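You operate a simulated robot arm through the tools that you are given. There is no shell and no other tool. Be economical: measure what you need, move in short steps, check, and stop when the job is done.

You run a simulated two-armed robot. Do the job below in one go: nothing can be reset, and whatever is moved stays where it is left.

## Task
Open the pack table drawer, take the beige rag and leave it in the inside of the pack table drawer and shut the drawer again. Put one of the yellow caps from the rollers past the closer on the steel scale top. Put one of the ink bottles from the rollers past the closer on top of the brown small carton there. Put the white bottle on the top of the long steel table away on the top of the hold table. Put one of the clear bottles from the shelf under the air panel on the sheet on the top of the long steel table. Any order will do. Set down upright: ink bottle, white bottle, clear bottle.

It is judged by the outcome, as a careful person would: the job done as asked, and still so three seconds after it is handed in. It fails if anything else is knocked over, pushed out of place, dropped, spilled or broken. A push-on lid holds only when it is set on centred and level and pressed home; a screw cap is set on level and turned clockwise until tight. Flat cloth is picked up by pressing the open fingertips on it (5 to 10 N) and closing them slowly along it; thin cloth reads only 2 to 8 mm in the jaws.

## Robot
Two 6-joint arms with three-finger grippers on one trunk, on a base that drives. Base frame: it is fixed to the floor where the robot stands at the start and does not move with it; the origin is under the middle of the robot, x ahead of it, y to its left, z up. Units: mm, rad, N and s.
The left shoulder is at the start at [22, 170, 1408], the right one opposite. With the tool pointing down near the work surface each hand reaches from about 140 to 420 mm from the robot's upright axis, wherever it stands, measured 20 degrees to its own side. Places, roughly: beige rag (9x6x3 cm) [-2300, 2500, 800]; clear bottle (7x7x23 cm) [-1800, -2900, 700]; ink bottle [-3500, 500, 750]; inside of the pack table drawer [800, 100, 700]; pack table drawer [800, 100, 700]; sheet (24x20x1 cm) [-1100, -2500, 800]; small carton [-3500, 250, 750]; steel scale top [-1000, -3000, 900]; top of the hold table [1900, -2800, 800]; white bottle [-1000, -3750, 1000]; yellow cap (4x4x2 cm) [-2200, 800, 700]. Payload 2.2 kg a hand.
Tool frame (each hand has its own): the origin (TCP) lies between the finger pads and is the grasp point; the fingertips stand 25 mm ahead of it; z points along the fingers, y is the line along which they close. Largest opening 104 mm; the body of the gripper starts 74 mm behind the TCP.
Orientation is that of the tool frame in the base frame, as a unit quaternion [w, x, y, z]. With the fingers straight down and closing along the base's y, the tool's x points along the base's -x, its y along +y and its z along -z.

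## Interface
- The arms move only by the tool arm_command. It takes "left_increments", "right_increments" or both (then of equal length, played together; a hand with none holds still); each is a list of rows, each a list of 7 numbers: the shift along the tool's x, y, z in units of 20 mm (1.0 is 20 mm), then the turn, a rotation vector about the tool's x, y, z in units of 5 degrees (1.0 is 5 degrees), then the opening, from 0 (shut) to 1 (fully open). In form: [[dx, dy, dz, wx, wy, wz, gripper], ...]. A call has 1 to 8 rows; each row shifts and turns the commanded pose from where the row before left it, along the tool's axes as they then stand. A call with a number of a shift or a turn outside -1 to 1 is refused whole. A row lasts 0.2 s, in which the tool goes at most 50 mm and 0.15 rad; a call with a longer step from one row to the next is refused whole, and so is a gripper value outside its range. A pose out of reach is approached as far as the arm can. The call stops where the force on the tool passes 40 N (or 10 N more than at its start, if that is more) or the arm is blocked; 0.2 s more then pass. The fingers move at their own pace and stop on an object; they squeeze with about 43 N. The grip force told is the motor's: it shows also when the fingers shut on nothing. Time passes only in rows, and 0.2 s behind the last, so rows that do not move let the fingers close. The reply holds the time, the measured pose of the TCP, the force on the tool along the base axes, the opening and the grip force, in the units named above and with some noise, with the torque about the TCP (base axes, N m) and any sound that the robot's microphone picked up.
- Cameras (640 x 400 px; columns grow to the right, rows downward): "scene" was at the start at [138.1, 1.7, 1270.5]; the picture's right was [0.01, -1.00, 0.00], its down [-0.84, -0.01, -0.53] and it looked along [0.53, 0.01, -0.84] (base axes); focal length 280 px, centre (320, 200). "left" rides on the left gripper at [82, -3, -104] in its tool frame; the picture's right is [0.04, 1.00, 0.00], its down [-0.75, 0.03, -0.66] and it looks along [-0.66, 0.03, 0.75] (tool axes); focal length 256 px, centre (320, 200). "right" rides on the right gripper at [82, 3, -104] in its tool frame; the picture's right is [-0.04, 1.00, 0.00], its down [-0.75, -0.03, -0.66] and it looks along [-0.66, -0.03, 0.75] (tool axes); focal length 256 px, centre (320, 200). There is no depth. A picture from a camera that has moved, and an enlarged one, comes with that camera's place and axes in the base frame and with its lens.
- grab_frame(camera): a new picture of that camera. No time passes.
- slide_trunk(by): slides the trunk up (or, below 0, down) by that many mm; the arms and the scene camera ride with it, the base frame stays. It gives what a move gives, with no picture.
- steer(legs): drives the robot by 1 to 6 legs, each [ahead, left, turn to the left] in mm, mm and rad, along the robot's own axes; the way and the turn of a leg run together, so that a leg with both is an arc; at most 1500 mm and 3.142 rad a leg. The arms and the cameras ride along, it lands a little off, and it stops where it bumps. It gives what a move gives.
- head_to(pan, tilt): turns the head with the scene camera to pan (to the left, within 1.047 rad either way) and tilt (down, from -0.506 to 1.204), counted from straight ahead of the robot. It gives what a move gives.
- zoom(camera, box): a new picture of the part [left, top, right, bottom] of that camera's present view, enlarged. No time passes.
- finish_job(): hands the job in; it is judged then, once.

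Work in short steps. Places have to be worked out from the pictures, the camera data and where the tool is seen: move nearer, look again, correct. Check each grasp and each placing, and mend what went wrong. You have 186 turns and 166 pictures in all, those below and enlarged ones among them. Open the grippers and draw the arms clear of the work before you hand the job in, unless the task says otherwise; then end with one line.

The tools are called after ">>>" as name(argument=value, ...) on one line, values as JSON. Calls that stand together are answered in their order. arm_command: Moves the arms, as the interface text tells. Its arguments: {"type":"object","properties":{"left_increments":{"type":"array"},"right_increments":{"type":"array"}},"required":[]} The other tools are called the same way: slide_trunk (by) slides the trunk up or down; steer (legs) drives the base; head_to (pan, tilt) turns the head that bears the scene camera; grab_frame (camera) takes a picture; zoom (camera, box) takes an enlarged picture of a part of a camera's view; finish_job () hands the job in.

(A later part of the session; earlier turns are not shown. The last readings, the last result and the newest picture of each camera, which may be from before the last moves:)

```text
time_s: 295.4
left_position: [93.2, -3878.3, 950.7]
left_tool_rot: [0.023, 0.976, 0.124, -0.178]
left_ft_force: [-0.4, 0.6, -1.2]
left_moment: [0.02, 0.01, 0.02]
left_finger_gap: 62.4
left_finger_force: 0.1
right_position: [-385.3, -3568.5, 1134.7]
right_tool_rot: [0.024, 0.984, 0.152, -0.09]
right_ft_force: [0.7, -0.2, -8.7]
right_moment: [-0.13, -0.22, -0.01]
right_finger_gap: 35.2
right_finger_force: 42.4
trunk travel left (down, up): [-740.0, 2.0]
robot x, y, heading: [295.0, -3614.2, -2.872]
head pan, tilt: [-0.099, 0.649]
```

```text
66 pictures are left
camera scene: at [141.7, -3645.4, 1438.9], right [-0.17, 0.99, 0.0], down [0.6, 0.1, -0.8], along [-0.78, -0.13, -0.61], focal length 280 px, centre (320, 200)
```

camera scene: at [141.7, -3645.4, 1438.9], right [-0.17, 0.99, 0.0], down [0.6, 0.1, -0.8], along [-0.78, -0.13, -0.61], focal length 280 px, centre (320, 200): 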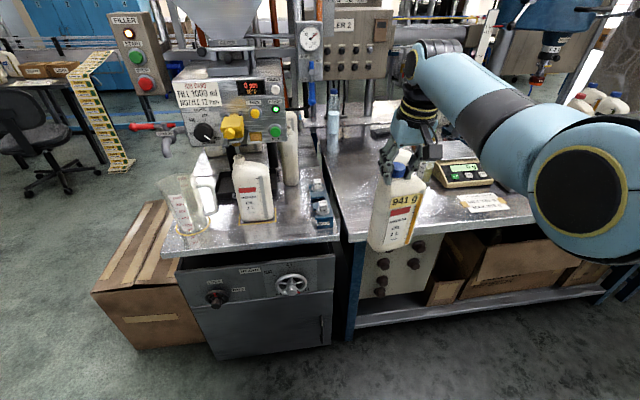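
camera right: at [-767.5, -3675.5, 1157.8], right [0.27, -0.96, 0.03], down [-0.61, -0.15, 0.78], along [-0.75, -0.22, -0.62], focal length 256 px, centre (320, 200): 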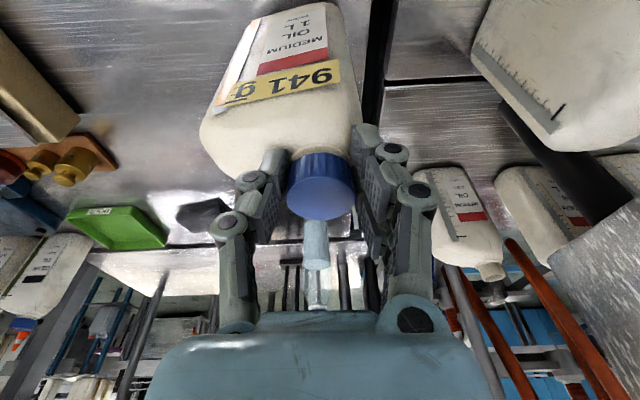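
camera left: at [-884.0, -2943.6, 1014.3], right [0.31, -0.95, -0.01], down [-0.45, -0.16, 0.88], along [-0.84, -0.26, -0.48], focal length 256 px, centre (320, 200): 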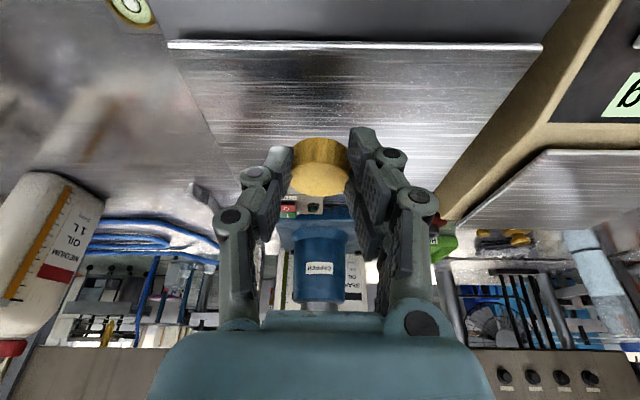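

Bottle hangs upright, nothing disturbed. I retract the right hand and turn round toward the hold table.

>>> arm_command(right_increments=[[0.98, 0, -0.15, 0, 0, 0, 0.2], [0.98, 0, -0.15, 0, 0, 0, 0.2], [0.98, 0, -0.15, 0, 0, 0, 0.2], [0.98, 0, -0.15, 0, 0, 0, 0.2], [0.98, 0, -0.15, 0, 0, 0, 0.2], [0.98, 0, -0.15, 0, 0, 0, 0.2], [0.98, 0, -0.1, 0, 0, 0, 0.2]])

>>> steer(legs=[[0, 0, 3.14]])

>>> head_to(pan=0, tilt=0.4)

>>> grab_frame(camera="scene")

```text
time_s: 297.0
left_position: [92.9, -3877.7, 950.8]
left_tool_rot: [0.023, 0.976, 0.125, -0.178]
left_ft_force: [-0.8, -0.1, 0.4]
left_moment: [-0.02, 0.02, -0.02]
left_finger_gap: 62.1
left_finger_force: 0.1
right_position: [-251.0, -3526.1, 1127.9]
right_tool_rot: [0.023, 0.984, 0.152, -0.092]
right_ft_force: [0.0, -0.6, -8.7]
right_moment: [-0.17, -0.18, -0.04]
right_finger_gap: 35.5
right_finger_force: 42.6
trunk travel left (down, up): [-740.0, 2.0]
robot x, y, heading: [297.8, -3612.1, -2.871]
head pan, tilt: [-0.099, 0.649]
```

```text
time_s: 304.9
left_position: [486.8, -3335.2, 951.8]
left_tool_rot: [0.177, -0.154, 0.972, 0.028]
left_ft_force: [-0.5, -0.1, 0.8]
left_moment: [0.01, -0.03, 0.01]
left_finger_gap: 62.2
left_finger_force: 0.1
right_position: [852.8, -3666.3, 1128.0]
right_tool_rot: [0.09, -0.182, 0.979, 0.026]
right_ft_force: [0.3, 1.4, -9.5]
right_moment: [0.09, 0.21, 0.01]
right_finger_gap: 35.2
right_finger_force: 42.8
trunk travel left (down, up): [-740.0, 2.0]
robot x, y, heading: [300.5, -3614.3, 0.331]
head pan, tilt: [-0.099, 0.649]
```

```text
time_s: 305.6
left_position: [487.2, -3334.8, 951.2]
left_tool_rot: [0.177, -0.154, 0.972, 0.029]
left_ft_force: [-0.3, 0.0, -0.3]
left_moment: [0.03, -0.02, 0.0]
left_finger_gap: 62.3
left_finger_force: 0.0
right_position: [851.5, -3665.3, 1126.5]
right_tool_rot: [0.09, -0.182, 0.979, 0.026]
right_ft_force: [1.2, 0.0, -9.6]
right_moment: [0.1, 0.22, 0.0]
right_finger_gap: 35.5
right_finger_force: 43.0
trunk travel left (down, up): [-740.0, 2.0]
robot x, y, heading: [300.6, -3614.5, 0.326]
head pan, tilt: [0.0, 0.4]
```

```text
65 pictures are left
camera scene: at [451.0, -3559.6, 1461.4], right [0.32, -0.95, 0.0], down [-0.37, -0.13, -0.92], along [0.87, 0.3, -0.39], focal length 280 px, centre (320, 200)
```

scene: 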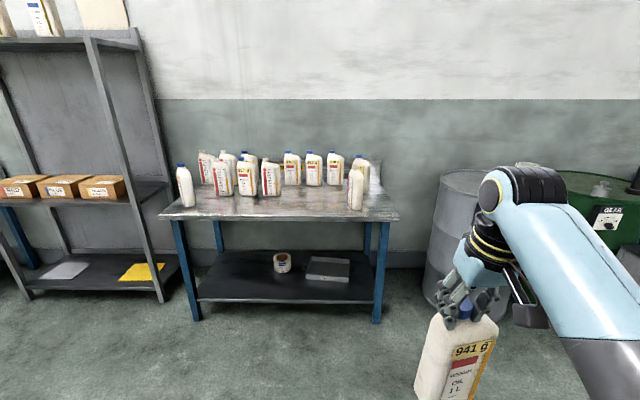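

Hold table seen with free room at its front centre ≈[1805, -3063]. I drive up toward it with the bottle high.

>>> steer(legs=[[950, 266, 0]])

>>> head_to(pan=-0.2, tilt=0.7)

>>> grab_frame(camera="scene")

>>> grab_frame(camera="left")

```text
time_s: 310.8
left_position: [1313.7, -2758.8, 950.9]
left_tool_rot: [0.177, -0.158, 0.971, 0.028]
left_ft_force: [0.0, -0.3, 0.9]
left_moment: [0.01, 0.04, 0.01]
left_finger_gap: 62.5
left_finger_force: 0.0
right_position: [1681.0, -3085.6, 1126.9]
right_tool_rot: [0.09, -0.187, 0.978, 0.027]
right_ft_force: [0.0, 0.2, -9.0]
right_moment: [0.09, 0.22, 0.02]
right_finger_gap: 35.5
right_finger_force: 42.5
trunk travel left (down, up): [-740.0, 2.0]
robot x, y, heading: [1125.1, -3039.7, 0.342]
head pan, tilt: [0.0, 0.4]
```

```text
time_s: 311.6
left_position: [1312.3, -2760.1, 952.4]
left_tool_rot: [0.177, -0.158, 0.971, 0.029]
left_ft_force: [0.2, -0.4, -0.6]
left_moment: [-0.01, -0.02, 0.02]
left_finger_gap: 62.5
left_finger_force: 0.0
right_position: [1680.4, -3086.0, 1127.4]
right_tool_rot: [0.091, -0.187, 0.978, 0.027]
right_ft_force: [0.6, 0.2, -9.5]
right_moment: [0.09, 0.18, 0.0]
right_finger_gap: 35.4
right_finger_force: 43.3
trunk travel left (down, up): [-740.0, 2.0]
robot x, y, heading: [1126.2, -3037.7, 0.337]
head pan, tilt: [-0.201, 0.7]
```

```text
64 pictures are left
camera scene: at [1275.6, -3003.0, 1434.7], right [0.14, -0.99, 0.0], down [-0.64, -0.09, -0.76], along [0.76, 0.11, -0.64], focal length 280 px, centre (320, 200)
```

scene: 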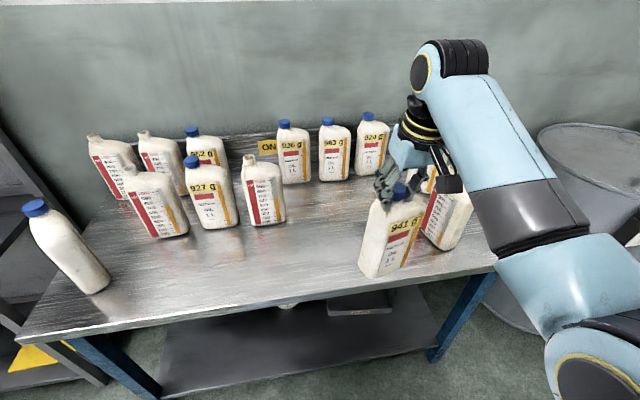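

```text
63 pictures are left
camera left: at [1206.5, -2798.3, 1021.0], right [-0.35, 0.94, -0.01], down [0.44, 0.18, 0.88], along [0.83, 0.3, -0.47], focal length 256 px, centre (320, 200)
```

left: 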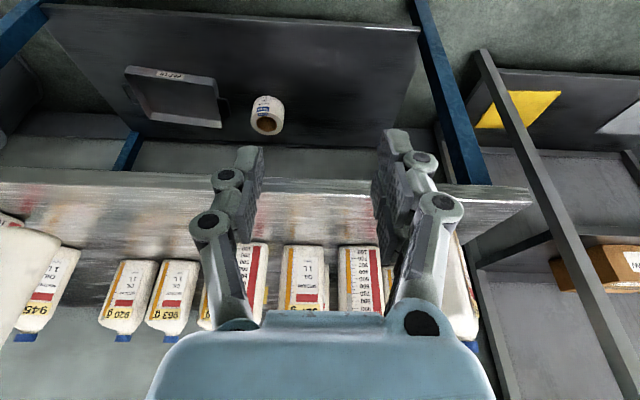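

The hold table carries weighed bottles, so the 941 g one fits here. Free spot ≈[1800, -2960]; I shift the base there and lower the trunk 70.

>>> steer(legs=[[0, 73, 0], [142, 0, 0]])

>>> slide_trunk(by=-65)

>>> grab_frame(camera="scene")

>>> grab_frame(camera="right")

```text
time_s: 313.6
left_position: [1428.0, -2642.6, 951.8]
left_tool_rot: [0.178, -0.157, 0.971, 0.029]
left_ft_force: [0.8, -1.2, 0.3]
left_moment: [0.02, 0.02, 0.01]
left_finger_gap: 62.6
left_finger_force: 0.1
right_position: [1794.9, -2971.6, 1127.2]
right_tool_rot: [0.089, -0.185, 0.978, 0.026]
right_ft_force: [-0.6, 0.0, -9.0]
right_moment: [0.07, 0.2, -0.05]
right_finger_gap: 35.5
right_finger_force: 43.1
trunk travel left (down, up): [-740.0, 2.0]
robot x, y, heading: [1240.8, -2920.5, 0.337]
head pan, tilt: [-0.201, 0.7]
```

```text
time_s: 314.7
left_position: [1427.7, -2643.4, 886.7]
left_tool_rot: [0.177, -0.157, 0.971, 0.029]
left_ft_force: [-0.6, 0.2, 0.0]
left_moment: [0.03, -0.03, 0.0]
left_finger_gap: 62.2
left_finger_force: 0.0
right_position: [1794.2, -2970.9, 1063.1]
right_tool_rot: [0.09, -0.185, 0.978, 0.026]
right_ft_force: [0.5, 0.0, -8.9]
right_moment: [0.09, 0.22, -0.04]
right_finger_gap: 35.4
right_finger_force: 42.8
trunk travel left (down, up): [-675.0, 67.0]
robot x, y, heading: [1239.0, -2923.4, 0.336]
head pan, tilt: [-0.201, 0.7]
```

```text
62 pictures are left
camera scene: at [1389.4, -2886.5, 1369.5], right [0.14, -0.99, 0.0], down [-0.64, -0.09, -0.76], along [0.76, 0.1, -0.64], focal length 280 px, centre (320, 200)
```

scene: 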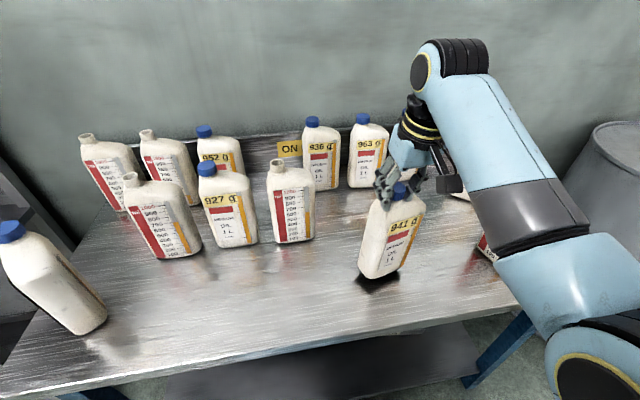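

```text
61 pictures are left
camera right: at [1702.9, -3005.1, 1149.1], right [-0.33, 0.94, 0.03], down [0.59, 0.19, 0.78], along [0.73, 0.27, -0.62], focal length 256 px, centre (320, 200)
```

right: 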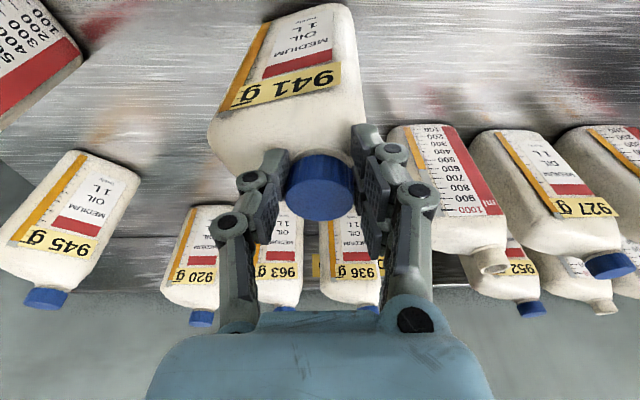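

Clear all round. I lower in small steps to contact.

>>> arm_command(right_increments=[[0.08, 0, 0.39, 0, 0, 0, 0.2], [0.06, 0, 0.3, 0, 0, 0, 0.2], [0.04, 0, 0.2, 0, 0, 0, 0.2], [0.03, 0, 0.15, 0, 0, 0, 0.2]])

```text
time_s: 315.7
left_position: [1426.4, -2642.8, 886.5]
left_tool_rot: [0.177, -0.156, 0.971, 0.028]
left_ft_force: [0.2, 0.2, -0.2]
left_moment: [-0.02, 0.02, 0.01]
left_finger_gap: 62.4
left_finger_force: 0.1
right_position: [1793.1, -2970.3, 1043.8]
right_tool_rot: [0.09, -0.186, 0.978, 0.027]
right_ft_force: [-1.1, -0.4, 0.6]
right_moment: [-0.38, 0.4, -0.1]
right_finger_gap: 35.6
right_finger_force: 43.3
trunk travel left (down, up): [-675.0, 67.0]
robot x, y, heading: [1240.0, -2923.6, 0.333]
head pan, tilt: [-0.201, 0.7]
```

Force rose from −9 to +0.6 N: touching. I press 2 mm more and view.

>>> arm_command(right_increments=[[0.02, 0, 0.1, 0, 0, 0, 0.2], [0, 0, 0, 0, 0, 0, 0.2]])

>>> zoom(camera="scene", box=[280, 130, 520, 300])

```text
time_s: 316.3
left_position: [1425.7, -2642.4, 887.4]
left_tool_rot: [0.178, -0.157, 0.971, 0.028]
left_ft_force: [-0.3, -0.1, 0.4]
left_moment: [-0.01, -0.02, 0.0]
left_finger_gap: 62.5
left_finger_force: 0.0
right_position: [1792.4, -2970.2, 1042.0]
right_tool_rot: [0.092, -0.185, 0.978, 0.027]
right_ft_force: [-2.8, 2.2, 12.8]
right_moment: [-0.41, 0.12, -0.05]
right_finger_gap: 35.5
right_finger_force: 43.0
trunk travel left (down, up): [-675.0, 67.0]
robot x, y, heading: [1242.0, -2921.7, 0.337]
head pan, tilt: [-0.201, 0.7]
```

```text
2.35 times, centred on (400, 215) of scene
camera zoom: at [1386.6, -2885.8, 1369.9], right [0.14, -0.99, 0.0], down [-0.64, -0.09, -0.77], along [0.76, 0.1, -0.64], focal length 659 px, centre (132, 165)
```

zoom: 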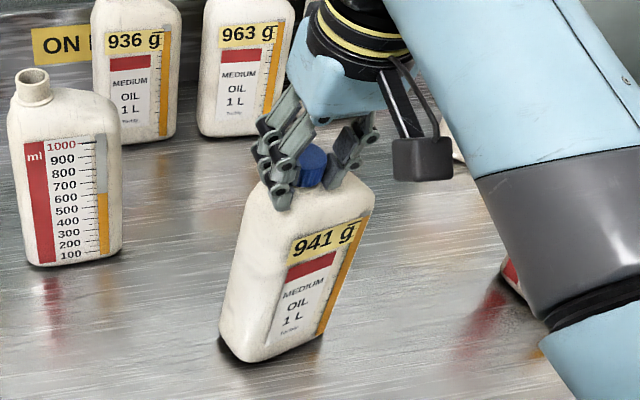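

The bottle looks upright. I ease up slightly, open, and rise straight up.

>>> arm_command(right_increments=[[-0.01, 0, -0.06, 0, 0, 0, 0.3], [0, 0, 0, 0, 0, 0, 0.4], [0, 0, 0, 0, 0, 0, 0.5], [0, 0, 0, 0, 0, 0, 0.6], [0, 0, 0, 0, 0, 0, 0.75], [-0.03, 0, -0.2, 0, 0, 0, 0.75], [-0.15, 0, -0.8, 0, 0, 0, 0.75], [-0.15, 0, -0.8, 0, 0, 0, 0.75]])

>>> slide_trunk(by=65)

>>> grab_frame(camera="scene")

```text
time_s: 318.1
left_position: [1427.0, -2642.4, 886.1]
left_tool_rot: [0.177, -0.156, 0.971, 0.029]
left_ft_force: [-0.3, -0.1, -0.5]
left_moment: [0.04, 0.0, -0.02]
left_finger_gap: 62.5
left_finger_force: 0.0
right_position: [1793.5, -2970.2, 1077.9]
right_tool_rot: [0.088, -0.186, 0.978, 0.027]
right_ft_force: [0.2, -0.7, -1.2]
right_moment: [0.01, 0.0, -0.02]
right_finger_gap: 77.6
right_finger_force: 0.0
trunk travel left (down, up): [-675.0, 67.0]
robot x, y, heading: [1241.4, -2922.8, 0.339]
head pan, tilt: [-0.201, 0.7]
```

```text
time_s: 319.1
left_position: [1427.0, -2643.1, 950.8]
left_tool_rot: [0.177, -0.156, 0.971, 0.027]
left_ft_force: [-0.4, -0.9, -0.7]
left_moment: [-0.03, 0.02, 0.0]
left_finger_gap: 62.4
left_finger_force: 0.0
right_position: [1794.5, -2970.6, 1141.8]
right_tool_rot: [0.089, -0.184, 0.978, 0.026]
right_ft_force: [-1.0, 1.1, -0.1]
right_moment: [0.0, -0.01, 0.04]
right_finger_gap: 78.0
right_finger_force: 0.1
trunk travel left (down, up): [-740.0, 2.0]
robot x, y, heading: [1237.5, -2921.3, 0.337]
head pan, tilt: [-0.201, 0.7]
```

```text
59 pictures are left
camera scene: at [1388.4, -2886.4, 1434.6], right [0.14, -0.99, 0.0], down [-0.64, -0.09, -0.76], along [0.76, 0.1, -0.64], focal length 280 px, centre (320, 200)
```

scene: 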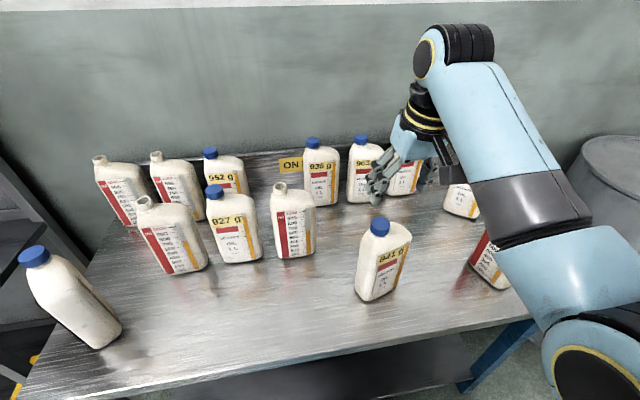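

The white bottle stands upright on the hold table. Now for the clear bottle: I retract the right arm, back off and take the known northern route round toward the west side of the long table.

>>> arm_command(right_increments=[[-0.15, 0, -0.5, 0, 0, 0, 0.75], [1, 0, 0.3, 0, 0, 0, 0.75], [1, 0, 0.3, 0, 0, 0, 0.75], [1, 0, 0.3, 0, 0, 0, 0.75]])

>>> steer(legs=[[-450, 0, 0]])

>>> arm_command(right_increments=[[1, 0, 0.8, 0, 0, 0, 0.75], [1, 0, 0.8, 0, 0, 0, 0.75], [1, 0, 0.8, 0, 0, 0, 0.75], [1, 0, 0.8, 0, 0, 0, 0.75], [1, 0, 0.8, 0, 0, 0, 0.75], [1, 0, 0.8, 0, 0, 0, 0.75], [1, 0, 0.8, 0, 0, 0, 0.75]])

>>> steer(legs=[[0, 0, 1.7], [918, 75, 0], [918, 75, 0], [1205, -387, 0], [0, 0, 1.41], [987, -525, 0]])

>>> head_to(pan=0.6, tilt=0.4)

>>> grab_frame(camera="scene")

```text
time_s: 320.1
left_position: [1427.3, -2642.7, 952.1]
left_tool_rot: [0.177, -0.156, 0.971, 0.029]
left_ft_force: [-0.2, -0.9, 0.2]
left_moment: [0.04, 0.0, -0.01]
left_finger_gap: 62.5
left_finger_force: 0.2
right_position: [1745.0, -2989.1, 1123.5]
right_tool_rot: [0.089, -0.185, 0.978, 0.026]
right_ft_force: [-0.3, 0.2, 0.2]
right_moment: [0.01, -0.01, 0.03]
right_finger_gap: 78.0
right_finger_force: 0.1
trunk travel left (down, up): [-740.0, 2.0]
robot x, y, heading: [1243.4, -2923.3, 0.336]
head pan, tilt: [-0.201, 0.7]
```

```text
time_s: 322.8
left_position: [1008.3, -2788.5, 951.1]
left_tool_rot: [0.177, -0.154, 0.972, 0.028]
left_ft_force: [0.0, -1.0, -0.5]
left_moment: [-0.01, 0.01, 0.0]
left_finger_gap: 62.5
left_finger_force: 0.0
right_position: [1323.4, -3139.0, 1123.0]
right_tool_rot: [0.09, -0.182, 0.979, 0.026]
right_ft_force: [-0.8, -0.6, 0.0]
right_moment: [-0.01, 0.01, 0.0]
right_finger_gap: 77.7
right_finger_force: 0.1
trunk travel left (down, up): [-740.0, 2.0]
robot x, y, heading: [820.7, -3065.4, 0.33]
head pan, tilt: [-0.201, 0.7]
```

```text
time_s: 324.4
left_position: [1008.5, -2789.4, 951.6]
left_tool_rot: [0.178, -0.154, 0.972, 0.029]
left_ft_force: [-0.6, -0.1, -0.4]
left_moment: [0.01, -0.01, -0.02]
left_finger_gap: 62.5
left_finger_force: 0.0
right_position: [1215.6, -3177.9, 988.9]
right_tool_rot: [0.091, -0.182, 0.979, 0.026]
right_ft_force: [0.1, 0.4, -0.8]
right_moment: [0.0, -0.01, 0.01]
right_finger_gap: 78.0
right_finger_force: 0.1
trunk travel left (down, up): [-740.0, 2.0]
robot x, y, heading: [819.0, -3067.2, 0.331]
head pan, tilt: [-0.201, 0.7]
```

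```text
time_s: 352.6
left_position: [-1725.2, -441.6, 951.2]
left_tool_rot: [0.03, 0.97, 0.162, -0.177]
left_ft_force: [-0.2, -0.3, 0.1]
left_moment: [0.02, -0.01, 0.02]
left_finger_gap: 62.4
left_finger_force: 0.1
right_position: [-1939.8, -56.8, 989.5]
right_tool_rot: [0.027, 0.977, 0.192, -0.089]
right_ft_force: [-0.6, 0.5, 0.1]
right_moment: [-0.02, 0.02, 0.0]
right_finger_gap: 78.2
right_finger_force: 0.1
trunk travel left (down, up): [-740.0, 2.0]
robot x, y, heading: [-1541.5, -161.9, -2.791]
head pan, tilt: [-0.201, 0.7]
```

```text
time_s: 353.8
left_position: [-1726.0, -442.5, 951.0]
left_tool_rot: [0.03, 0.97, 0.163, -0.177]
left_ft_force: [0.5, -0.2, 0.2]
left_moment: [0.03, -0.03, 0.02]
left_finger_gap: 62.4
left_finger_force: 0.1
right_position: [-1939.3, -56.8, 989.7]
right_tool_rot: [0.027, 0.977, 0.191, -0.089]
right_ft_force: [0.4, -0.8, 0.4]
right_moment: [0.03, 0.02, -0.03]
right_finger_gap: 77.7
right_finger_force: 0.1
trunk travel left (down, up): [-740.0, 2.0]
robot x, y, heading: [-1543.9, -159.1, -2.797]
head pan, tilt: [0.6, 0.4]
```

```text
58 pictures are left
camera scene: at [-1663.8, -259.2, 1461.5], right [-0.81, 0.58, 0.0], down [0.23, 0.32, -0.92], along [-0.54, -0.75, -0.39], focal length 280 px, centre (320, 200)
```

scene: 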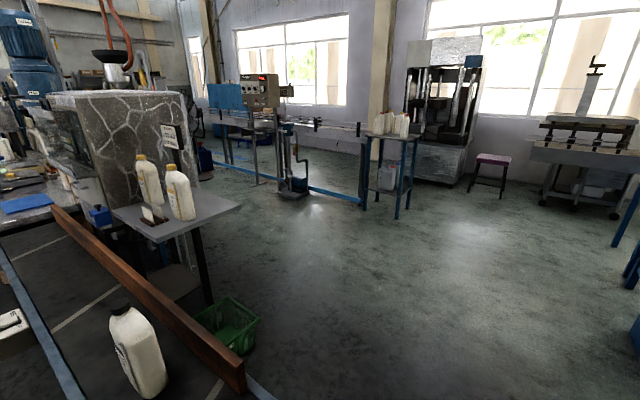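

The floor west of the coder is clear. I drive round to there and turn to face the long table's back (heading 0.32).

>>> steer(legs=[[894, -43, 0], [385, 701, 0], [385, 701, 0], [0, 0, 3.1]])

>>> head_to(pan=-0.4, tilt=0.4)

>>> grab_frame(camera="scene")

```text
time_s: 373.3
left_position: [-2354.9, -1711.4, 951.2]
left_tool_rot: [0.177, -0.176, 0.968, 0.033]
left_ft_force: [-0.6, -0.2, -0.1]
left_moment: [-0.01, 0.01, 0.01]
left_finger_gap: 62.5
left_finger_force: 0.0
right_position: [-2129.4, -2089.0, 988.9]
right_tool_rot: [0.088, -0.206, 0.974, 0.029]
right_ft_force: [-0.5, -0.2, 0.7]
right_moment: [0.0, 0.0, 0.0]
right_finger_gap: 77.8
right_finger_force: 0.1
trunk travel left (down, up): [-740.0, 2.0]
robot x, y, heading: [-2532.9, -1997.8, 0.382]
head pan, tilt: [0.6, 0.4]
```

```text
time_s: 374.6
left_position: [-2356.2, -1711.5, 950.5]
left_tool_rot: [0.177, -0.177, 0.968, 0.032]
left_ft_force: [0.2, -0.6, -0.2]
left_moment: [0.03, 0.0, 0.0]
left_finger_gap: 62.2
left_finger_force: 0.1
right_position: [-2129.9, -2087.9, 989.7]
right_tool_rot: [0.089, -0.206, 0.974, 0.028]
right_ft_force: [0.1, 0.5, -1.0]
right_moment: [0.01, 0.01, 0.02]
right_finger_gap: 77.7
right_finger_force: 0.0
trunk travel left (down, up): [-740.0, 2.0]
robot x, y, heading: [-2530.3, -1995.1, 0.378]
head pan, tilt: [-0.4, 0.4]
```

```text
57 pictures are left
camera scene: at [-2374.8, -1973.0, 1461.6], right [-0.02, -1.0, 0.0], down [-0.39, 0.01, -0.92], along [0.92, -0.02, -0.39], focal length 280 px, centre (320, 200)
```

scene: 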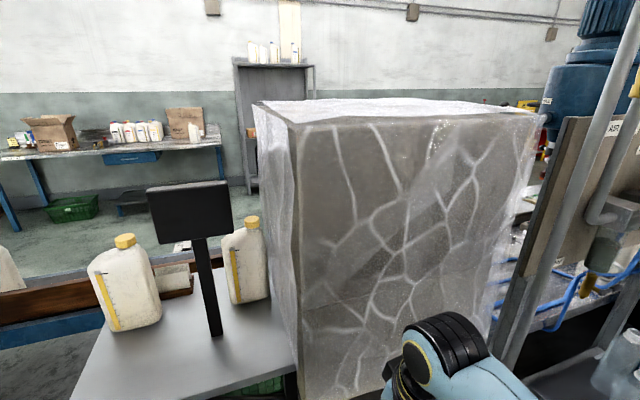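

The air panel and a clear bottle show at right. I back off, strafe right and look.

>>> steer(legs=[[-250, 0, -0.05], [0, -800, 0]])

>>> head_to(pan=-0.2, tilt=0.6)

>>> grab_frame(camera="scene")

```text
time_s: 380.2
left_position: [-2316.3, -2558.6, 951.5]
left_tool_rot: [0.178, -0.151, 0.972, 0.028]
left_ft_force: [-0.3, -0.9, -1.0]
left_moment: [0.02, -0.02, 0.02]
left_finger_gap: 62.1
left_finger_force: 0.1
right_position: [-2111.0, -2946.3, 989.1]
right_tool_rot: [0.09, -0.18, 0.979, 0.026]
right_ft_force: [0.0, -0.3, 0.1]
right_moment: [0.01, -0.03, 0.0]
right_finger_gap: 77.9
right_finger_force: 0.0
trunk travel left (down, up): [-740.0, 2.0]
robot x, y, heading: [-2505.7, -2834.6, 0.321]
head pan, tilt: [-0.4, 0.4]
```

```text
time_s: 380.9
left_position: [-2314.8, -2556.1, 951.8]
left_tool_rot: [0.178, -0.15, 0.972, 0.026]
left_ft_force: [0.0, -0.2, 0.0]
left_moment: [-0.02, 0.02, 0.0]
left_finger_gap: 62.3
left_finger_force: 0.1
right_position: [-2111.2, -2948.1, 989.8]
right_tool_rot: [0.09, -0.18, 0.979, 0.026]
right_ft_force: [-0.6, -0.2, -0.2]
right_moment: [-0.02, 0.0, 0.0]
right_finger_gap: 78.0
right_finger_force: 0.1
trunk travel left (down, up): [-740.0, 2.0]
robot x, y, heading: [-2507.0, -2834.1, 0.329]
head pan, tilt: [-0.201, 0.6]
```

```text
56 pictures are left
camera scene: at [-2353.5, -2800.6, 1443.4], right [0.12, -0.99, 0.0], down [-0.56, -0.07, -0.83], along [0.82, 0.1, -0.56], focal length 280 px, centre (320, 200)
```

scene: 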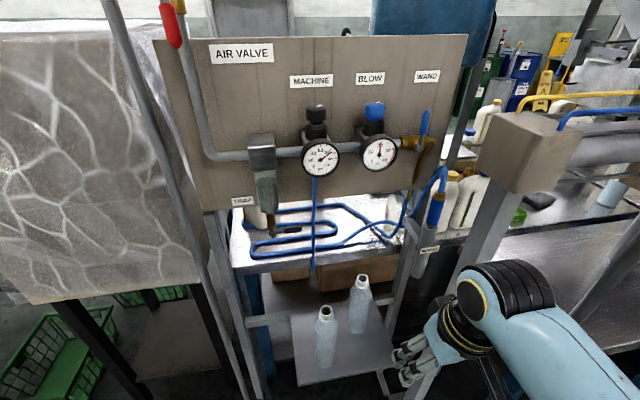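

Two clear bottles stand on the shelf (left ≈[-1938, -2766], right ≈[-1827, -2854], z 590–822). I take the left one with the right hand, tilting it 35° forward; first I align the base and lower the trunk.

>>> steer(legs=[[80, -108, 0]])

>>> slide_trunk(by=-150)

>>> arm_command(right_increments=[[0, 0, 0, 0, -1, 0, 1], [0, 0, 0, 0, -1, 0, 1], [0, 0, 0, 0, -1, 0, 1], [0, 0, 0, 0, -1, 0, 1], [0, 0, 0, 0, -1, 0, 1]])

>>> grab_frame(camera="right")

>>> grab_frame(camera="scene")

```text
time_s: 382.3
left_position: [-2201.9, -2636.3, 951.8]
left_tool_rot: [0.178, -0.149, 0.972, 0.027]
left_ft_force: [0.0, 0.1, -0.8]
left_moment: [-0.01, 0.03, 0.0]
left_finger_gap: 62.3
left_finger_force: 0.0
right_position: [-1998.3, -3026.2, 988.1]
right_tool_rot: [0.09, -0.179, 0.979, 0.026]
right_ft_force: [0.5, -0.2, -0.7]
right_moment: [-0.02, 0.01, 0.03]
right_finger_gap: 78.1
right_finger_force: 0.0
trunk travel left (down, up): [-740.0, 2.0]
robot x, y, heading: [-2394.4, -2913.9, 0.324]
head pan, tilt: [-0.201, 0.6]
```

```text
time_s: 384.0
left_position: [-2203.4, -2636.0, 801.5]
left_tool_rot: [0.177, -0.149, 0.972, 0.027]
left_ft_force: [0.3, -0.6, 0.8]
left_moment: [0.0, 0.03, 0.01]
left_finger_gap: 62.5
left_finger_force: 0.1
right_position: [-1998.4, -3025.9, 840.4]
right_tool_rot: [0.09, -0.178, 0.98, 0.026]
right_ft_force: [-0.2, -0.1, -0.5]
right_moment: [0.02, -0.01, -0.01]
right_finger_gap: 77.9
right_finger_force: 0.1
trunk travel left (down, up): [-590.0, 152.0]
robot x, y, heading: [-2397.2, -2916.3, 0.321]
head pan, tilt: [-0.201, 0.6]
```

```text
time_s: 385.2
left_position: [-2202.4, -2635.6, 800.6]
left_tool_rot: [0.178, -0.148, 0.972, 0.027]
left_ft_force: [0.4, 0.0, 0.7]
left_moment: [0.01, 0.0, -0.03]
left_finger_gap: 62.2
left_finger_force: 0.0
right_position: [-1999.5, -3025.8, 839.3]
right_tool_rot: [0.301, -0.167, 0.937, 0.064]
right_ft_force: [-0.6, -0.1, -0.9]
right_moment: [-0.01, 0.0, 0.01]
right_finger_gap: 104.2
right_finger_force: 0.1
trunk travel left (down, up): [-590.0, 152.0]
robot x, y, heading: [-2394.2, -2911.3, 0.323]
head pan, tilt: [-0.201, 0.6]
```

```text
55 pictures are left
camera right: at [-2116.9, -3068.4, 875.4], right [-0.32, 0.95, 0.04], down [0.23, 0.03, 0.97], along [0.92, 0.32, -0.23], focal length 256 px, centre (320, 200)
```

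right: 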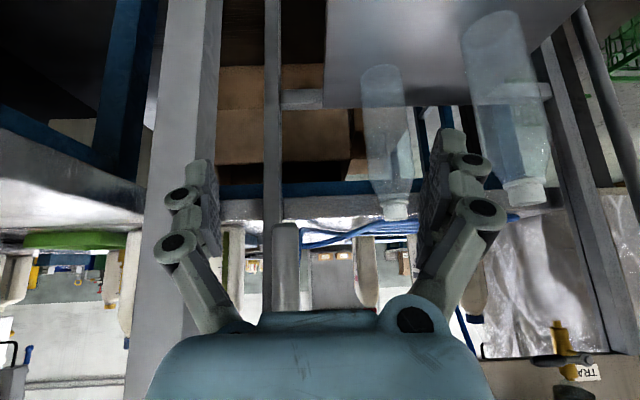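

```text
54 pictures are left
camera scene: at [-2241.0, -2878.9, 1293.0], right [0.12, -0.99, 0.0], down [-0.56, -0.07, -0.83], along [0.82, 0.1, -0.56], focal length 280 px, centre (320, 200)
```

scene: 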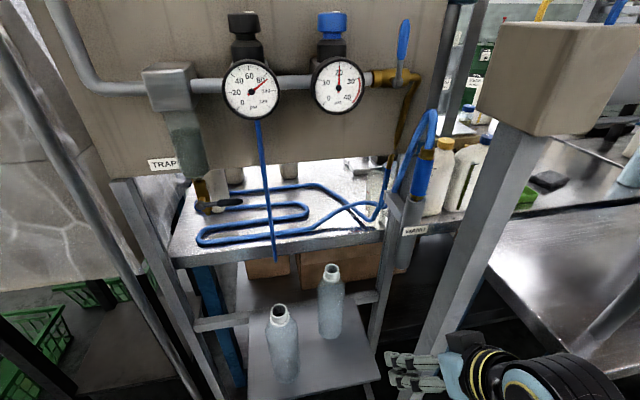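

I strafed the wrong way; the left bottle should be to my right-front. I move left 215 so it's ahead of the right hand, then recheck.

>>> steer(legs=[[0, 212, 0]])

>>> grab_frame(camera="right")

```text
time_s: 386.9
left_position: [-2268.4, -2431.1, 801.2]
left_tool_rot: [0.177, -0.146, 0.973, 0.025]
left_ft_force: [-0.7, -0.3, -0.6]
left_moment: [-0.03, 0.0, 0.0]
left_finger_gap: 62.6
left_finger_force: 0.0
right_position: [-2068.1, -2823.2, 840.2]
right_tool_rot: [0.3, -0.165, 0.937, 0.063]
right_ft_force: [0.1, 0.1, 0.4]
right_moment: [-0.05, -0.03, -0.02]
right_finger_gap: 103.7
right_finger_force: 0.0
trunk travel left (down, up): [-590.0, 152.0]
robot x, y, heading: [-2460.0, -2707.7, 0.314]
head pan, tilt: [-0.201, 0.6]
```

```text
53 pictures are left
camera right: at [-2186.1, -2863.4, 875.5], right [-0.31, 0.95, 0.04], down [0.23, 0.03, 0.97], along [0.92, 0.32, -0.23], focal length 256 px, centre (320, 200)
```

right: 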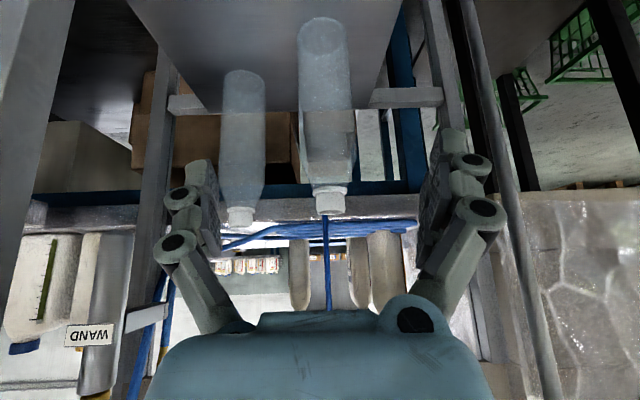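

Bottle confirmed at [-1943, -2766]. I descend in front of it, then check alignment.

>>> arm_command(right_increments=[[0.26, 0.13, 0.94, 0, 0, 0, 1], [0.26, 0.13, 0.94, 0, 0, 0, 1], [0.26, 0.13, 0.94, 0, 0, 0, 1], [0.26, 0.13, 0.94, 0, 0, 0, 1], [0.26, 0.13, 0.94, 0, 0, 0, 1], [0.26, 0.13, 0.94, 0, 0, 0, 1]])

>>> grab_frame(camera="right")

```text
time_s: 388.3
left_position: [-2269.0, -2432.0, 800.6]
left_tool_rot: [0.178, -0.145, 0.973, 0.026]
left_ft_force: [0.6, -0.2, -0.2]
left_moment: [-0.03, -0.02, 0.04]
left_finger_gap: 62.3
left_finger_force: 0.0
right_position: [-2033.5, -2792.4, 729.7]
right_tool_rot: [0.3, -0.164, 0.937, 0.064]
right_ft_force: [-0.1, 1.1, -0.1]
right_moment: [-0.01, 0.02, -0.02]
right_finger_gap: 103.8
right_finger_force: 0.0
trunk travel left (down, up): [-590.0, 152.0]
robot x, y, heading: [-2462.1, -2703.0, 0.316]
head pan, tilt: [-0.201, 0.6]
```

```text
52 pictures are left
camera right: at [-2152.4, -2833.3, 766.1], right [-0.31, 0.95, 0.04], down [0.23, 0.03, 0.97], along [0.92, 0.32, -0.23], focal length 256 px, centre (320, 200)
```

right: 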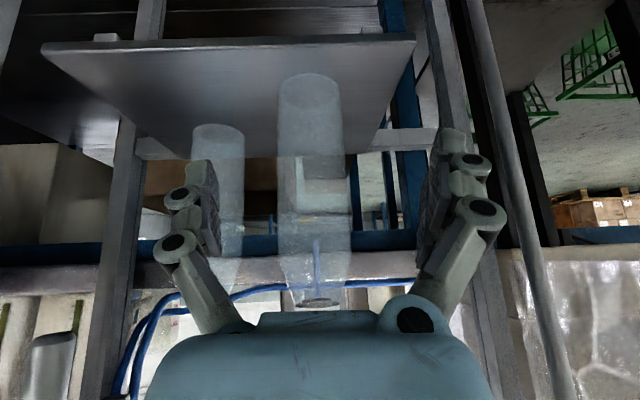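

Aligned laterally. I move forward ~97 mm and slightly down so the bottle is between the fingers.

>>> arm_command(right_increments=[[-0.65, 0, 0.765, 0, 0, 0, 1], [-0.65, 0, 0.765, 0, 0, 0, 1], [-0.65, 0, 0.765, 0, 0, 0, 1], [-0.65, 0, 0.765, 0, 0, 0, 1], [-0.65, 0, 0.765, 0, 0, 0, 1]])

>>> grab_frame(camera="right")

```text
time_s: 389.5
left_position: [-2267.3, -2430.9, 802.1]
left_tool_rot: [0.178, -0.146, 0.973, 0.027]
left_ft_force: [-1.2, 0.0, 0.3]
left_moment: [-0.04, 0.01, 0.01]
left_finger_gap: 62.5
left_finger_force: 0.0
right_position: [-1944.0, -2757.1, 704.5]
right_tool_rot: [0.299, -0.164, 0.938, 0.061]
right_ft_force: [-0.2, -0.3, -0.1]
right_moment: [0.01, -0.03, -0.01]
right_finger_gap: 103.7
right_finger_force: 0.0
trunk travel left (down, up): [-590.0, 152.0]
robot x, y, heading: [-2464.7, -2708.8, 0.31]
head pan, tilt: [-0.201, 0.6]
```

```text
51 pictures are left
camera right: at [-2062.0, -2798.9, 739.7], right [-0.31, 0.95, 0.04], down [0.23, 0.03, 0.97], along [0.92, 0.32, -0.23], focal length 256 px, centre (320, 200)
```

right: 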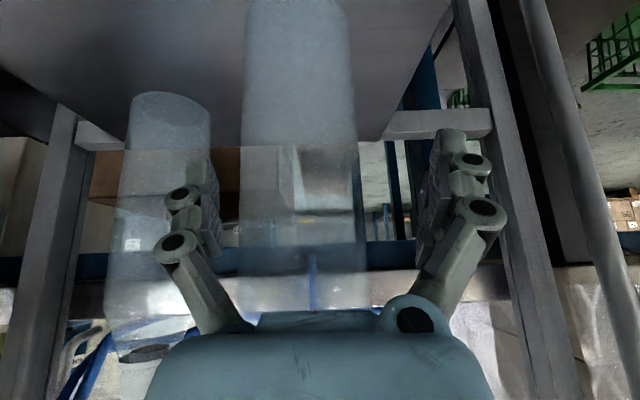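

I shift 9 mm to centre, then close slowly.

>>> arm_command(right_increments=[[0, -0.45, 0, 0, 0, 0, 1], [0, 0, 0, 0, 0, 0, 0.85], [0, 0, 0, 0, 0, 0, 0.75], [0, 0, 0, 0, 0, 0, 0.65], [0, 0, 0, 0, 0, 0, 0.55], [0, 0, 0, 0, 0, 0, 0.5], [0, 0, 0, 0, 0, 0, 0.5]])

>>> grab_frame(camera="right")

```text
time_s: 391.1
left_position: [-2268.1, -2431.4, 800.8]
left_tool_rot: [0.178, -0.146, 0.973, 0.027]
left_ft_force: [-0.2, -1.0, 0.3]
left_moment: [-0.02, 0.04, 0.02]
left_finger_gap: 62.4
left_finger_force: 0.0
right_position: [-1941.6, -2766.6, 705.4]
right_tool_rot: [0.3, -0.164, 0.938, 0.063]
right_ft_force: [-0.2, 0.0, 0.0]
right_moment: [-0.04, 0.02, 0.02]
right_finger_gap: 62.9
right_finger_force: 43.1
trunk travel left (down, up): [-590.0, 152.0]
robot x, y, heading: [-2459.2, -2705.7, 0.306]
head pan, tilt: [-0.201, 0.6]
```

```text
50 pictures are left
camera right: at [-2059.6, -2807.1, 740.9], right [-0.31, 0.95, 0.04], down [0.23, 0.03, 0.97], along [0.92, 0.32, -0.23], focal length 256 px, centre (320, 200)
```

right: 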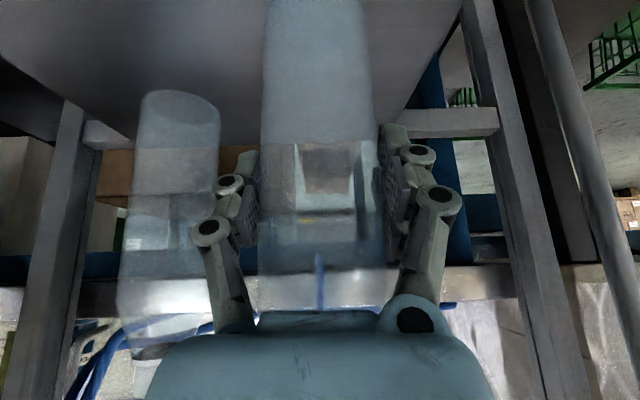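

Gripped at 63 mm. I lift 40 mm, drive back, and check.

>>> slide_trunk(by=40)

>>> steer(legs=[[-350, 0, 0]])

>>> slide_trunk(by=112)

>>> grab_frame(camera="scene")

```text
time_s: 391.9
left_position: [-2268.4, -2430.7, 843.0]
left_tool_rot: [0.177, -0.145, 0.973, 0.026]
left_ft_force: [-0.4, -0.1, 0.2]
left_moment: [0.02, -0.01, -0.01]
left_finger_gap: 62.3
left_finger_force: 0.1
right_position: [-1941.1, -2766.7, 745.4]
right_tool_rot: [0.299, -0.164, 0.938, 0.063]
right_ft_force: [-0.3, 0.0, -1.6]
right_moment: [0.02, -0.01, 0.04]
right_finger_gap: 62.6
right_finger_force: 43.0
trunk travel left (down, up): [-630.0, 112.0]
robot x, y, heading: [-2464.3, -2704.9, 0.317]
head pan, tilt: [-0.201, 0.6]
```

```text
time_s: 394.2
left_position: [-2608.4, -2541.0, 841.7]
left_tool_rot: [0.178, -0.147, 0.973, 0.026]
left_ft_force: [-0.5, -0.8, -0.5]
left_moment: [0.02, -0.03, 0.0]
left_finger_gap: 62.4
left_finger_force: 0.0
right_position: [-2280.1, -2875.7, 745.6]
right_tool_rot: [0.3, -0.165, 0.937, 0.063]
right_ft_force: [0.2, 0.1, -0.2]
right_moment: [0.01, -0.01, -0.03]
right_finger_gap: 62.5
right_finger_force: 43.1
trunk travel left (down, up): [-630.0, 112.0]
robot x, y, heading: [-2799.6, -2816.9, 0.314]
head pan, tilt: [-0.201, 0.6]
```

```text
time_s: 395.6
left_position: [-2607.2, -2542.1, 953.2]
left_tool_rot: [0.178, -0.147, 0.973, 0.027]
left_ft_force: [0.2, -0.1, 0.4]
left_moment: [-0.01, 0.0, 0.0]
left_finger_gap: 62.3
left_finger_force: 0.0
right_position: [-2280.3, -2874.7, 856.7]
right_tool_rot: [0.3, -0.166, 0.937, 0.063]
right_ft_force: [0.6, -0.3, -0.6]
right_moment: [0.01, -0.03, 0.0]
right_finger_gap: 62.6
right_finger_force: 43.3
trunk travel left (down, up): [-742.0, 0.0]
robot x, y, heading: [-2802.3, -2815.1, 0.318]
head pan, tilt: [-0.201, 0.6]
```

```text
49 pictures are left
camera scene: at [-2648.2, -2783.9, 1445.1], right [0.12, -0.99, 0.0], down [-0.56, -0.07, -0.82], along [0.82, 0.1, -0.57], focal length 280 px, centre (320, 200)
```

scene: 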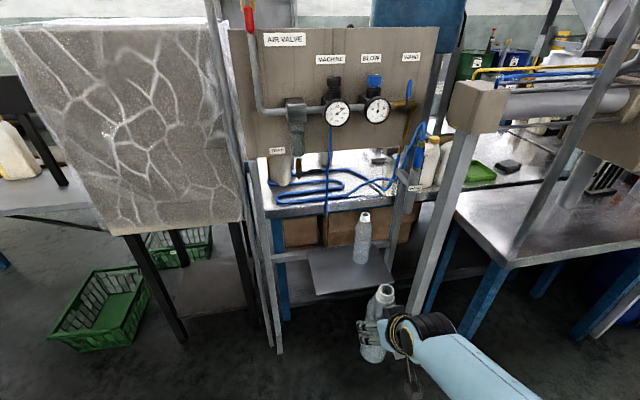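

Bottle in hand; the other still stands on its shelf. I raise the hand and drive back by the same route to the east side of the table.

>>> arm_command(right_increments=[[-0.64, 0, -0.9, 0, 0, 0, 0.5], [-0.64, 0, -0.9, 0, 0, 0, 0.5], [-0.64, 0, -0.9, 0, 0, 0, 0.5], [-0.64, 0, -0.9, 0, 0, 0, 0.5], [-0.64, 0, -0.9, 0, 0, 0, 0.5]])

>>> steer(legs=[[461, 1233, 0], [670, 916, 0], [154, 307, 0], [864, -253, 0]])

>>> grab_frame(camera="scene")

```text
time_s: 396.8
left_position: [-2607.3, -2541.9, 952.8]
left_tool_rot: [0.178, -0.147, 0.973, 0.027]
left_ft_force: [-0.4, -0.4, 0.4]
left_moment: [-0.01, -0.01, 0.03]
left_finger_gap: 62.1
left_finger_force: 0.0
right_position: [-2279.6, -2877.4, 968.3]
right_tool_rot: [0.3, -0.166, 0.937, 0.064]
right_ft_force: [0.5, 0.0, -0.4]
right_moment: [0.0, 0.0, 0.03]
right_finger_gap: 62.5
right_finger_force: 43.0
trunk travel left (down, up): [-742.0, 0.0]
robot x, y, heading: [-2801.6, -2815.7, 0.314]
head pan, tilt: [-0.201, 0.6]
```

```text
time_s: 414.9
left_position: [-1111.8, 121.2, 953.3]
left_tool_rot: [0.178, -0.121, 0.976, 0.022]
left_ft_force: [-0.6, 0.2, 0.1]
left_moment: [-0.01, -0.02, 0.01]
left_finger_gap: 62.1
left_finger_force: 0.1
right_position: [-802.2, -233.5, 967.0]
right_tool_rot: [0.302, -0.141, 0.941, 0.056]
right_ft_force: [0.3, -0.4, -1.1]
right_moment: [0.0, -0.01, 0.01]
right_finger_gap: 62.7
right_finger_force: 43.0
trunk travel left (down, up): [-742.0, 0.0]
robot x, y, heading: [-1314.3, -144.2, 0.263]
head pan, tilt: [-0.201, 0.6]
```

```text
48 pictures are left
camera scene: at [-1165.0, -119.9, 1445.1], right [0.06, -1.0, 0.0], down [-0.56, -0.04, -0.82], along [0.82, 0.05, -0.57], focal length 280 px, centre (320, 200)
```

scene: 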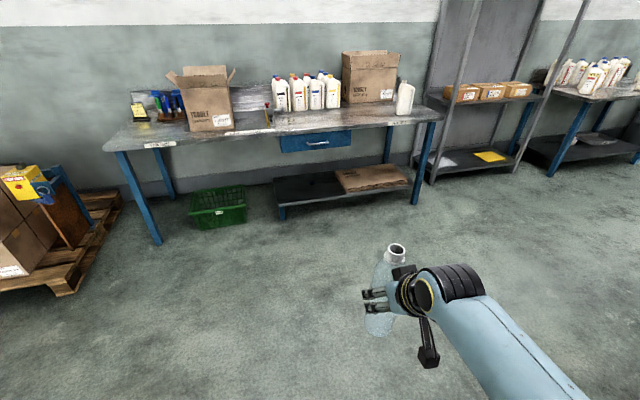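

I continue to the table's east side and turn to face it.

>>> steer(legs=[[913, -511, 0], [-115, -1005, 0], [-221, -821, 0], [0, 0, -3.11]])

>>> head_to(pan=0, tilt=0.55)

>>> grab_frame(camera="scene")

```text
time_s: 436.7
left_position: [-279.3, -2556.2, 952.4]
left_tool_rot: [0.03, 0.97, 0.163, -0.177]
left_ft_force: [-0.1, -0.7, -0.3]
left_moment: [0.0, 0.03, -0.02]
left_finger_gap: 62.2
left_finger_force: 0.1
right_position: [-619.6, -2231.4, 967.1]
right_tool_rot: [0.068, 0.935, 0.182, -0.298]
right_ft_force: [0.3, 0.9, -0.1]
right_moment: [0.01, -0.04, -0.02]
right_finger_gap: 61.3
right_finger_force: 42.7
trunk travel left (down, up): [-742.0, 0.0]
robot x, y, heading: [-96.6, -2279.2, -2.793]
head pan, tilt: [-0.201, 0.6]
```

```text
time_s: 437.4
left_position: [-279.7, -2556.5, 953.5]
left_tool_rot: [0.03, 0.97, 0.163, -0.177]
left_ft_force: [0.6, -0.3, -1.0]
left_moment: [0.0, 0.01, -0.01]
left_finger_gap: 62.4
left_finger_force: 0.0
right_position: [-618.4, -2231.5, 967.6]
right_tool_rot: [0.068, 0.935, 0.181, -0.299]
right_ft_force: [0.8, -0.7, -0.3]
right_moment: [0.0, -0.02, 0.0]
right_finger_gap: 61.3
right_finger_force: 42.8
trunk travel left (down, up): [-742.0, 0.0]
robot x, y, heading: [-99.6, -2275.9, -2.789]
head pan, tilt: [0.0, 0.55]
```

```text
47 pictures are left
camera scene: at [-248.4, -2329.1, 1449.7], right [-0.34, 0.94, 0.0], down [0.49, 0.18, -0.85], along [-0.8, -0.29, -0.52], focal length 280 px, centre (320, 200)
```

scene: 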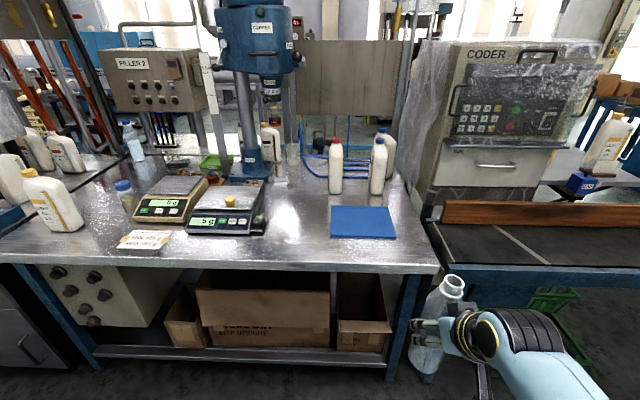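

Sheet centre ≈[-1143, -2478]. I align heading and drive in so the bottle comes over the sheet.

>>> steer(legs=[[0, 0, -0.06], [0, 113, 0], [500, 0, 0]])

>>> head_to(pan=-0.2, tilt=0.75)

>>> grab_frame(camera="scene")

>>> grab_frame(camera="right")

```text
time_s: 441.6
left_position: [-736.5, -2796.4, 951.5]
left_tool_rot: [0.025, 0.974, 0.135, -0.179]
left_ft_force: [0.1, -0.1, 1.7]
left_moment: [0.02, -0.01, 0.0]
left_finger_gap: 62.5
left_finger_force: 0.0
right_position: [-1057.3, -2450.7, 967.1]
right_tool_rot: [0.06, 0.939, 0.155, -0.3]
right_ft_force: [0.0, 0.2, -0.1]
right_moment: [0.01, -0.03, -0.02]
right_finger_gap: 61.4
right_finger_force: 42.7
trunk travel left (down, up): [-742.0, 0.0]
robot x, y, heading: [-537.9, -2523.4, -2.852]
head pan, tilt: [0.0, 0.55]
```

```text
time_s: 442.3
left_position: [-736.0, -2797.2, 953.4]
left_tool_rot: [0.023, 0.974, 0.135, -0.178]
left_ft_force: [0.1, -0.2, -0.4]
left_moment: [0.01, 0.03, 0.01]
left_finger_gap: 62.5
left_finger_force: 0.0
right_position: [-1056.7, -2452.9, 966.7]
right_tool_rot: [0.06, 0.939, 0.154, -0.301]
right_ft_force: [-0.2, 0.2, -0.8]
right_moment: [-0.01, 0.0, 0.0]
right_finger_gap: 61.3
right_finger_force: 43.1
trunk travel left (down, up): [-742.0, 0.0]
robot x, y, heading: [-535.5, -2525.9, -2.853]
head pan, tilt: [-0.201, 0.75]
```

```text
46 pictures are left
camera scene: at [-689.4, -2553.5, 1432.4], right [-0.09, 1.0, 0.0], down [0.68, 0.06, -0.73], along [-0.73, -0.07, -0.68], focal length 280 px, centre (320, 200)
```

scene: 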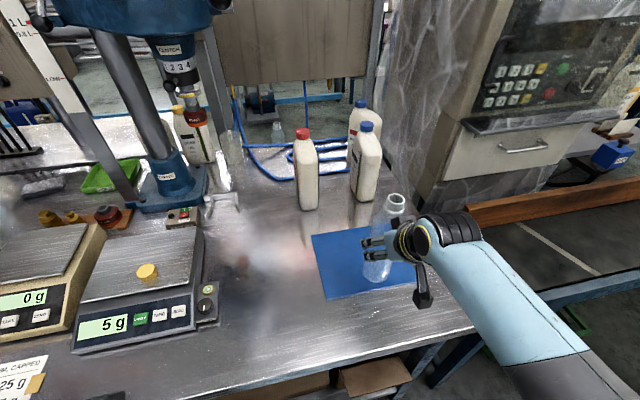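

```text
45 pictures are left
camera right: at [-934.4, -2413.1, 1003.4], right [0.29, -0.95, 0.04], down [-0.23, -0.03, 0.97], along [-0.93, -0.3, -0.23], focal length 256 px, centre (320, 200)
```

right: 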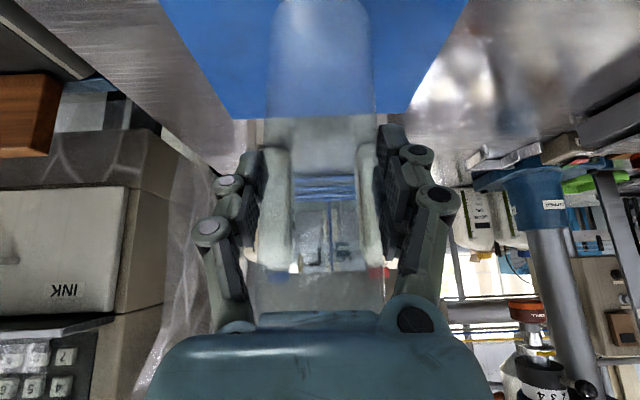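

The bottle must go 74 mm ahead. I extend over the sheet and lower the trunk 35.

>>> arm_command(right_increments=[[-0.755, 0, 0.535, 0, 0, 0, 0.5], [-0.755, 0, 0.535, 0, 0, 0, 0.5], [-0.755, 0, 0.535, 0, 0, 0, 0.5], [-0.755, 0, 0.535, 0, 0, 0, 0.5]])

>>> slide_trunk(by=-35)

>>> zoom(camera="scene", box=[270, 110, 510, 310])

```text
time_s: 443.3
left_position: [-737.7, -2796.7, 952.7]
left_tool_rot: [0.024, 0.975, 0.134, -0.177]
left_ft_force: [0.1, -0.1, -0.2]
left_moment: [-0.04, -0.03, 0.01]
left_finger_gap: 62.1
left_finger_force: 0.0
right_position: [-1127.4, -2475.5, 967.6]
right_tool_rot: [0.06, 0.939, 0.154, -0.3]
right_ft_force: [0.7, 0.0, 0.4]
right_moment: [-0.03, 0.01, -0.01]
right_finger_gap: 61.4
right_finger_force: 42.9
trunk travel left (down, up): [-742.0, 0.0]
robot x, y, heading: [-537.9, -2525.9, -2.848]
head pan, tilt: [-0.201, 0.75]
```

```text
time_s: 444.1
left_position: [-736.1, -2796.6, 919.3]
left_tool_rot: [0.024, 0.975, 0.135, -0.177]
left_ft_force: [0.6, 0.2, 0.3]
left_moment: [0.02, 0.01, -0.02]
left_finger_gap: 62.2
left_finger_force: 0.0
right_position: [-1126.6, -2475.7, 932.6]
right_tool_rot: [0.061, 0.939, 0.155, -0.302]
right_ft_force: [-0.5, 0.5, -0.1]
right_moment: [0.02, -0.02, 0.03]
right_finger_gap: 61.2
right_finger_force: 43.0
trunk travel left (down, up): [-707.0, 35.0]
robot x, y, heading: [-537.7, -2521.0, -2.857]
head pan, tilt: [-0.201, 0.75]
```

```text
2.00 times, centred on (390, 210) of scene
camera zoom: at [-689.4, -2553.5, 1397.2], right [-0.09, 1.0, 0.0], down [0.68, 0.06, -0.73], along [-0.73, -0.07, -0.68], focal length 560 px, centre (180, 180)
```

zoom: 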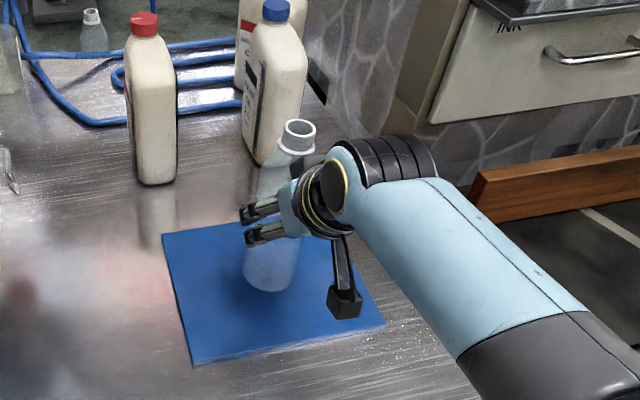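

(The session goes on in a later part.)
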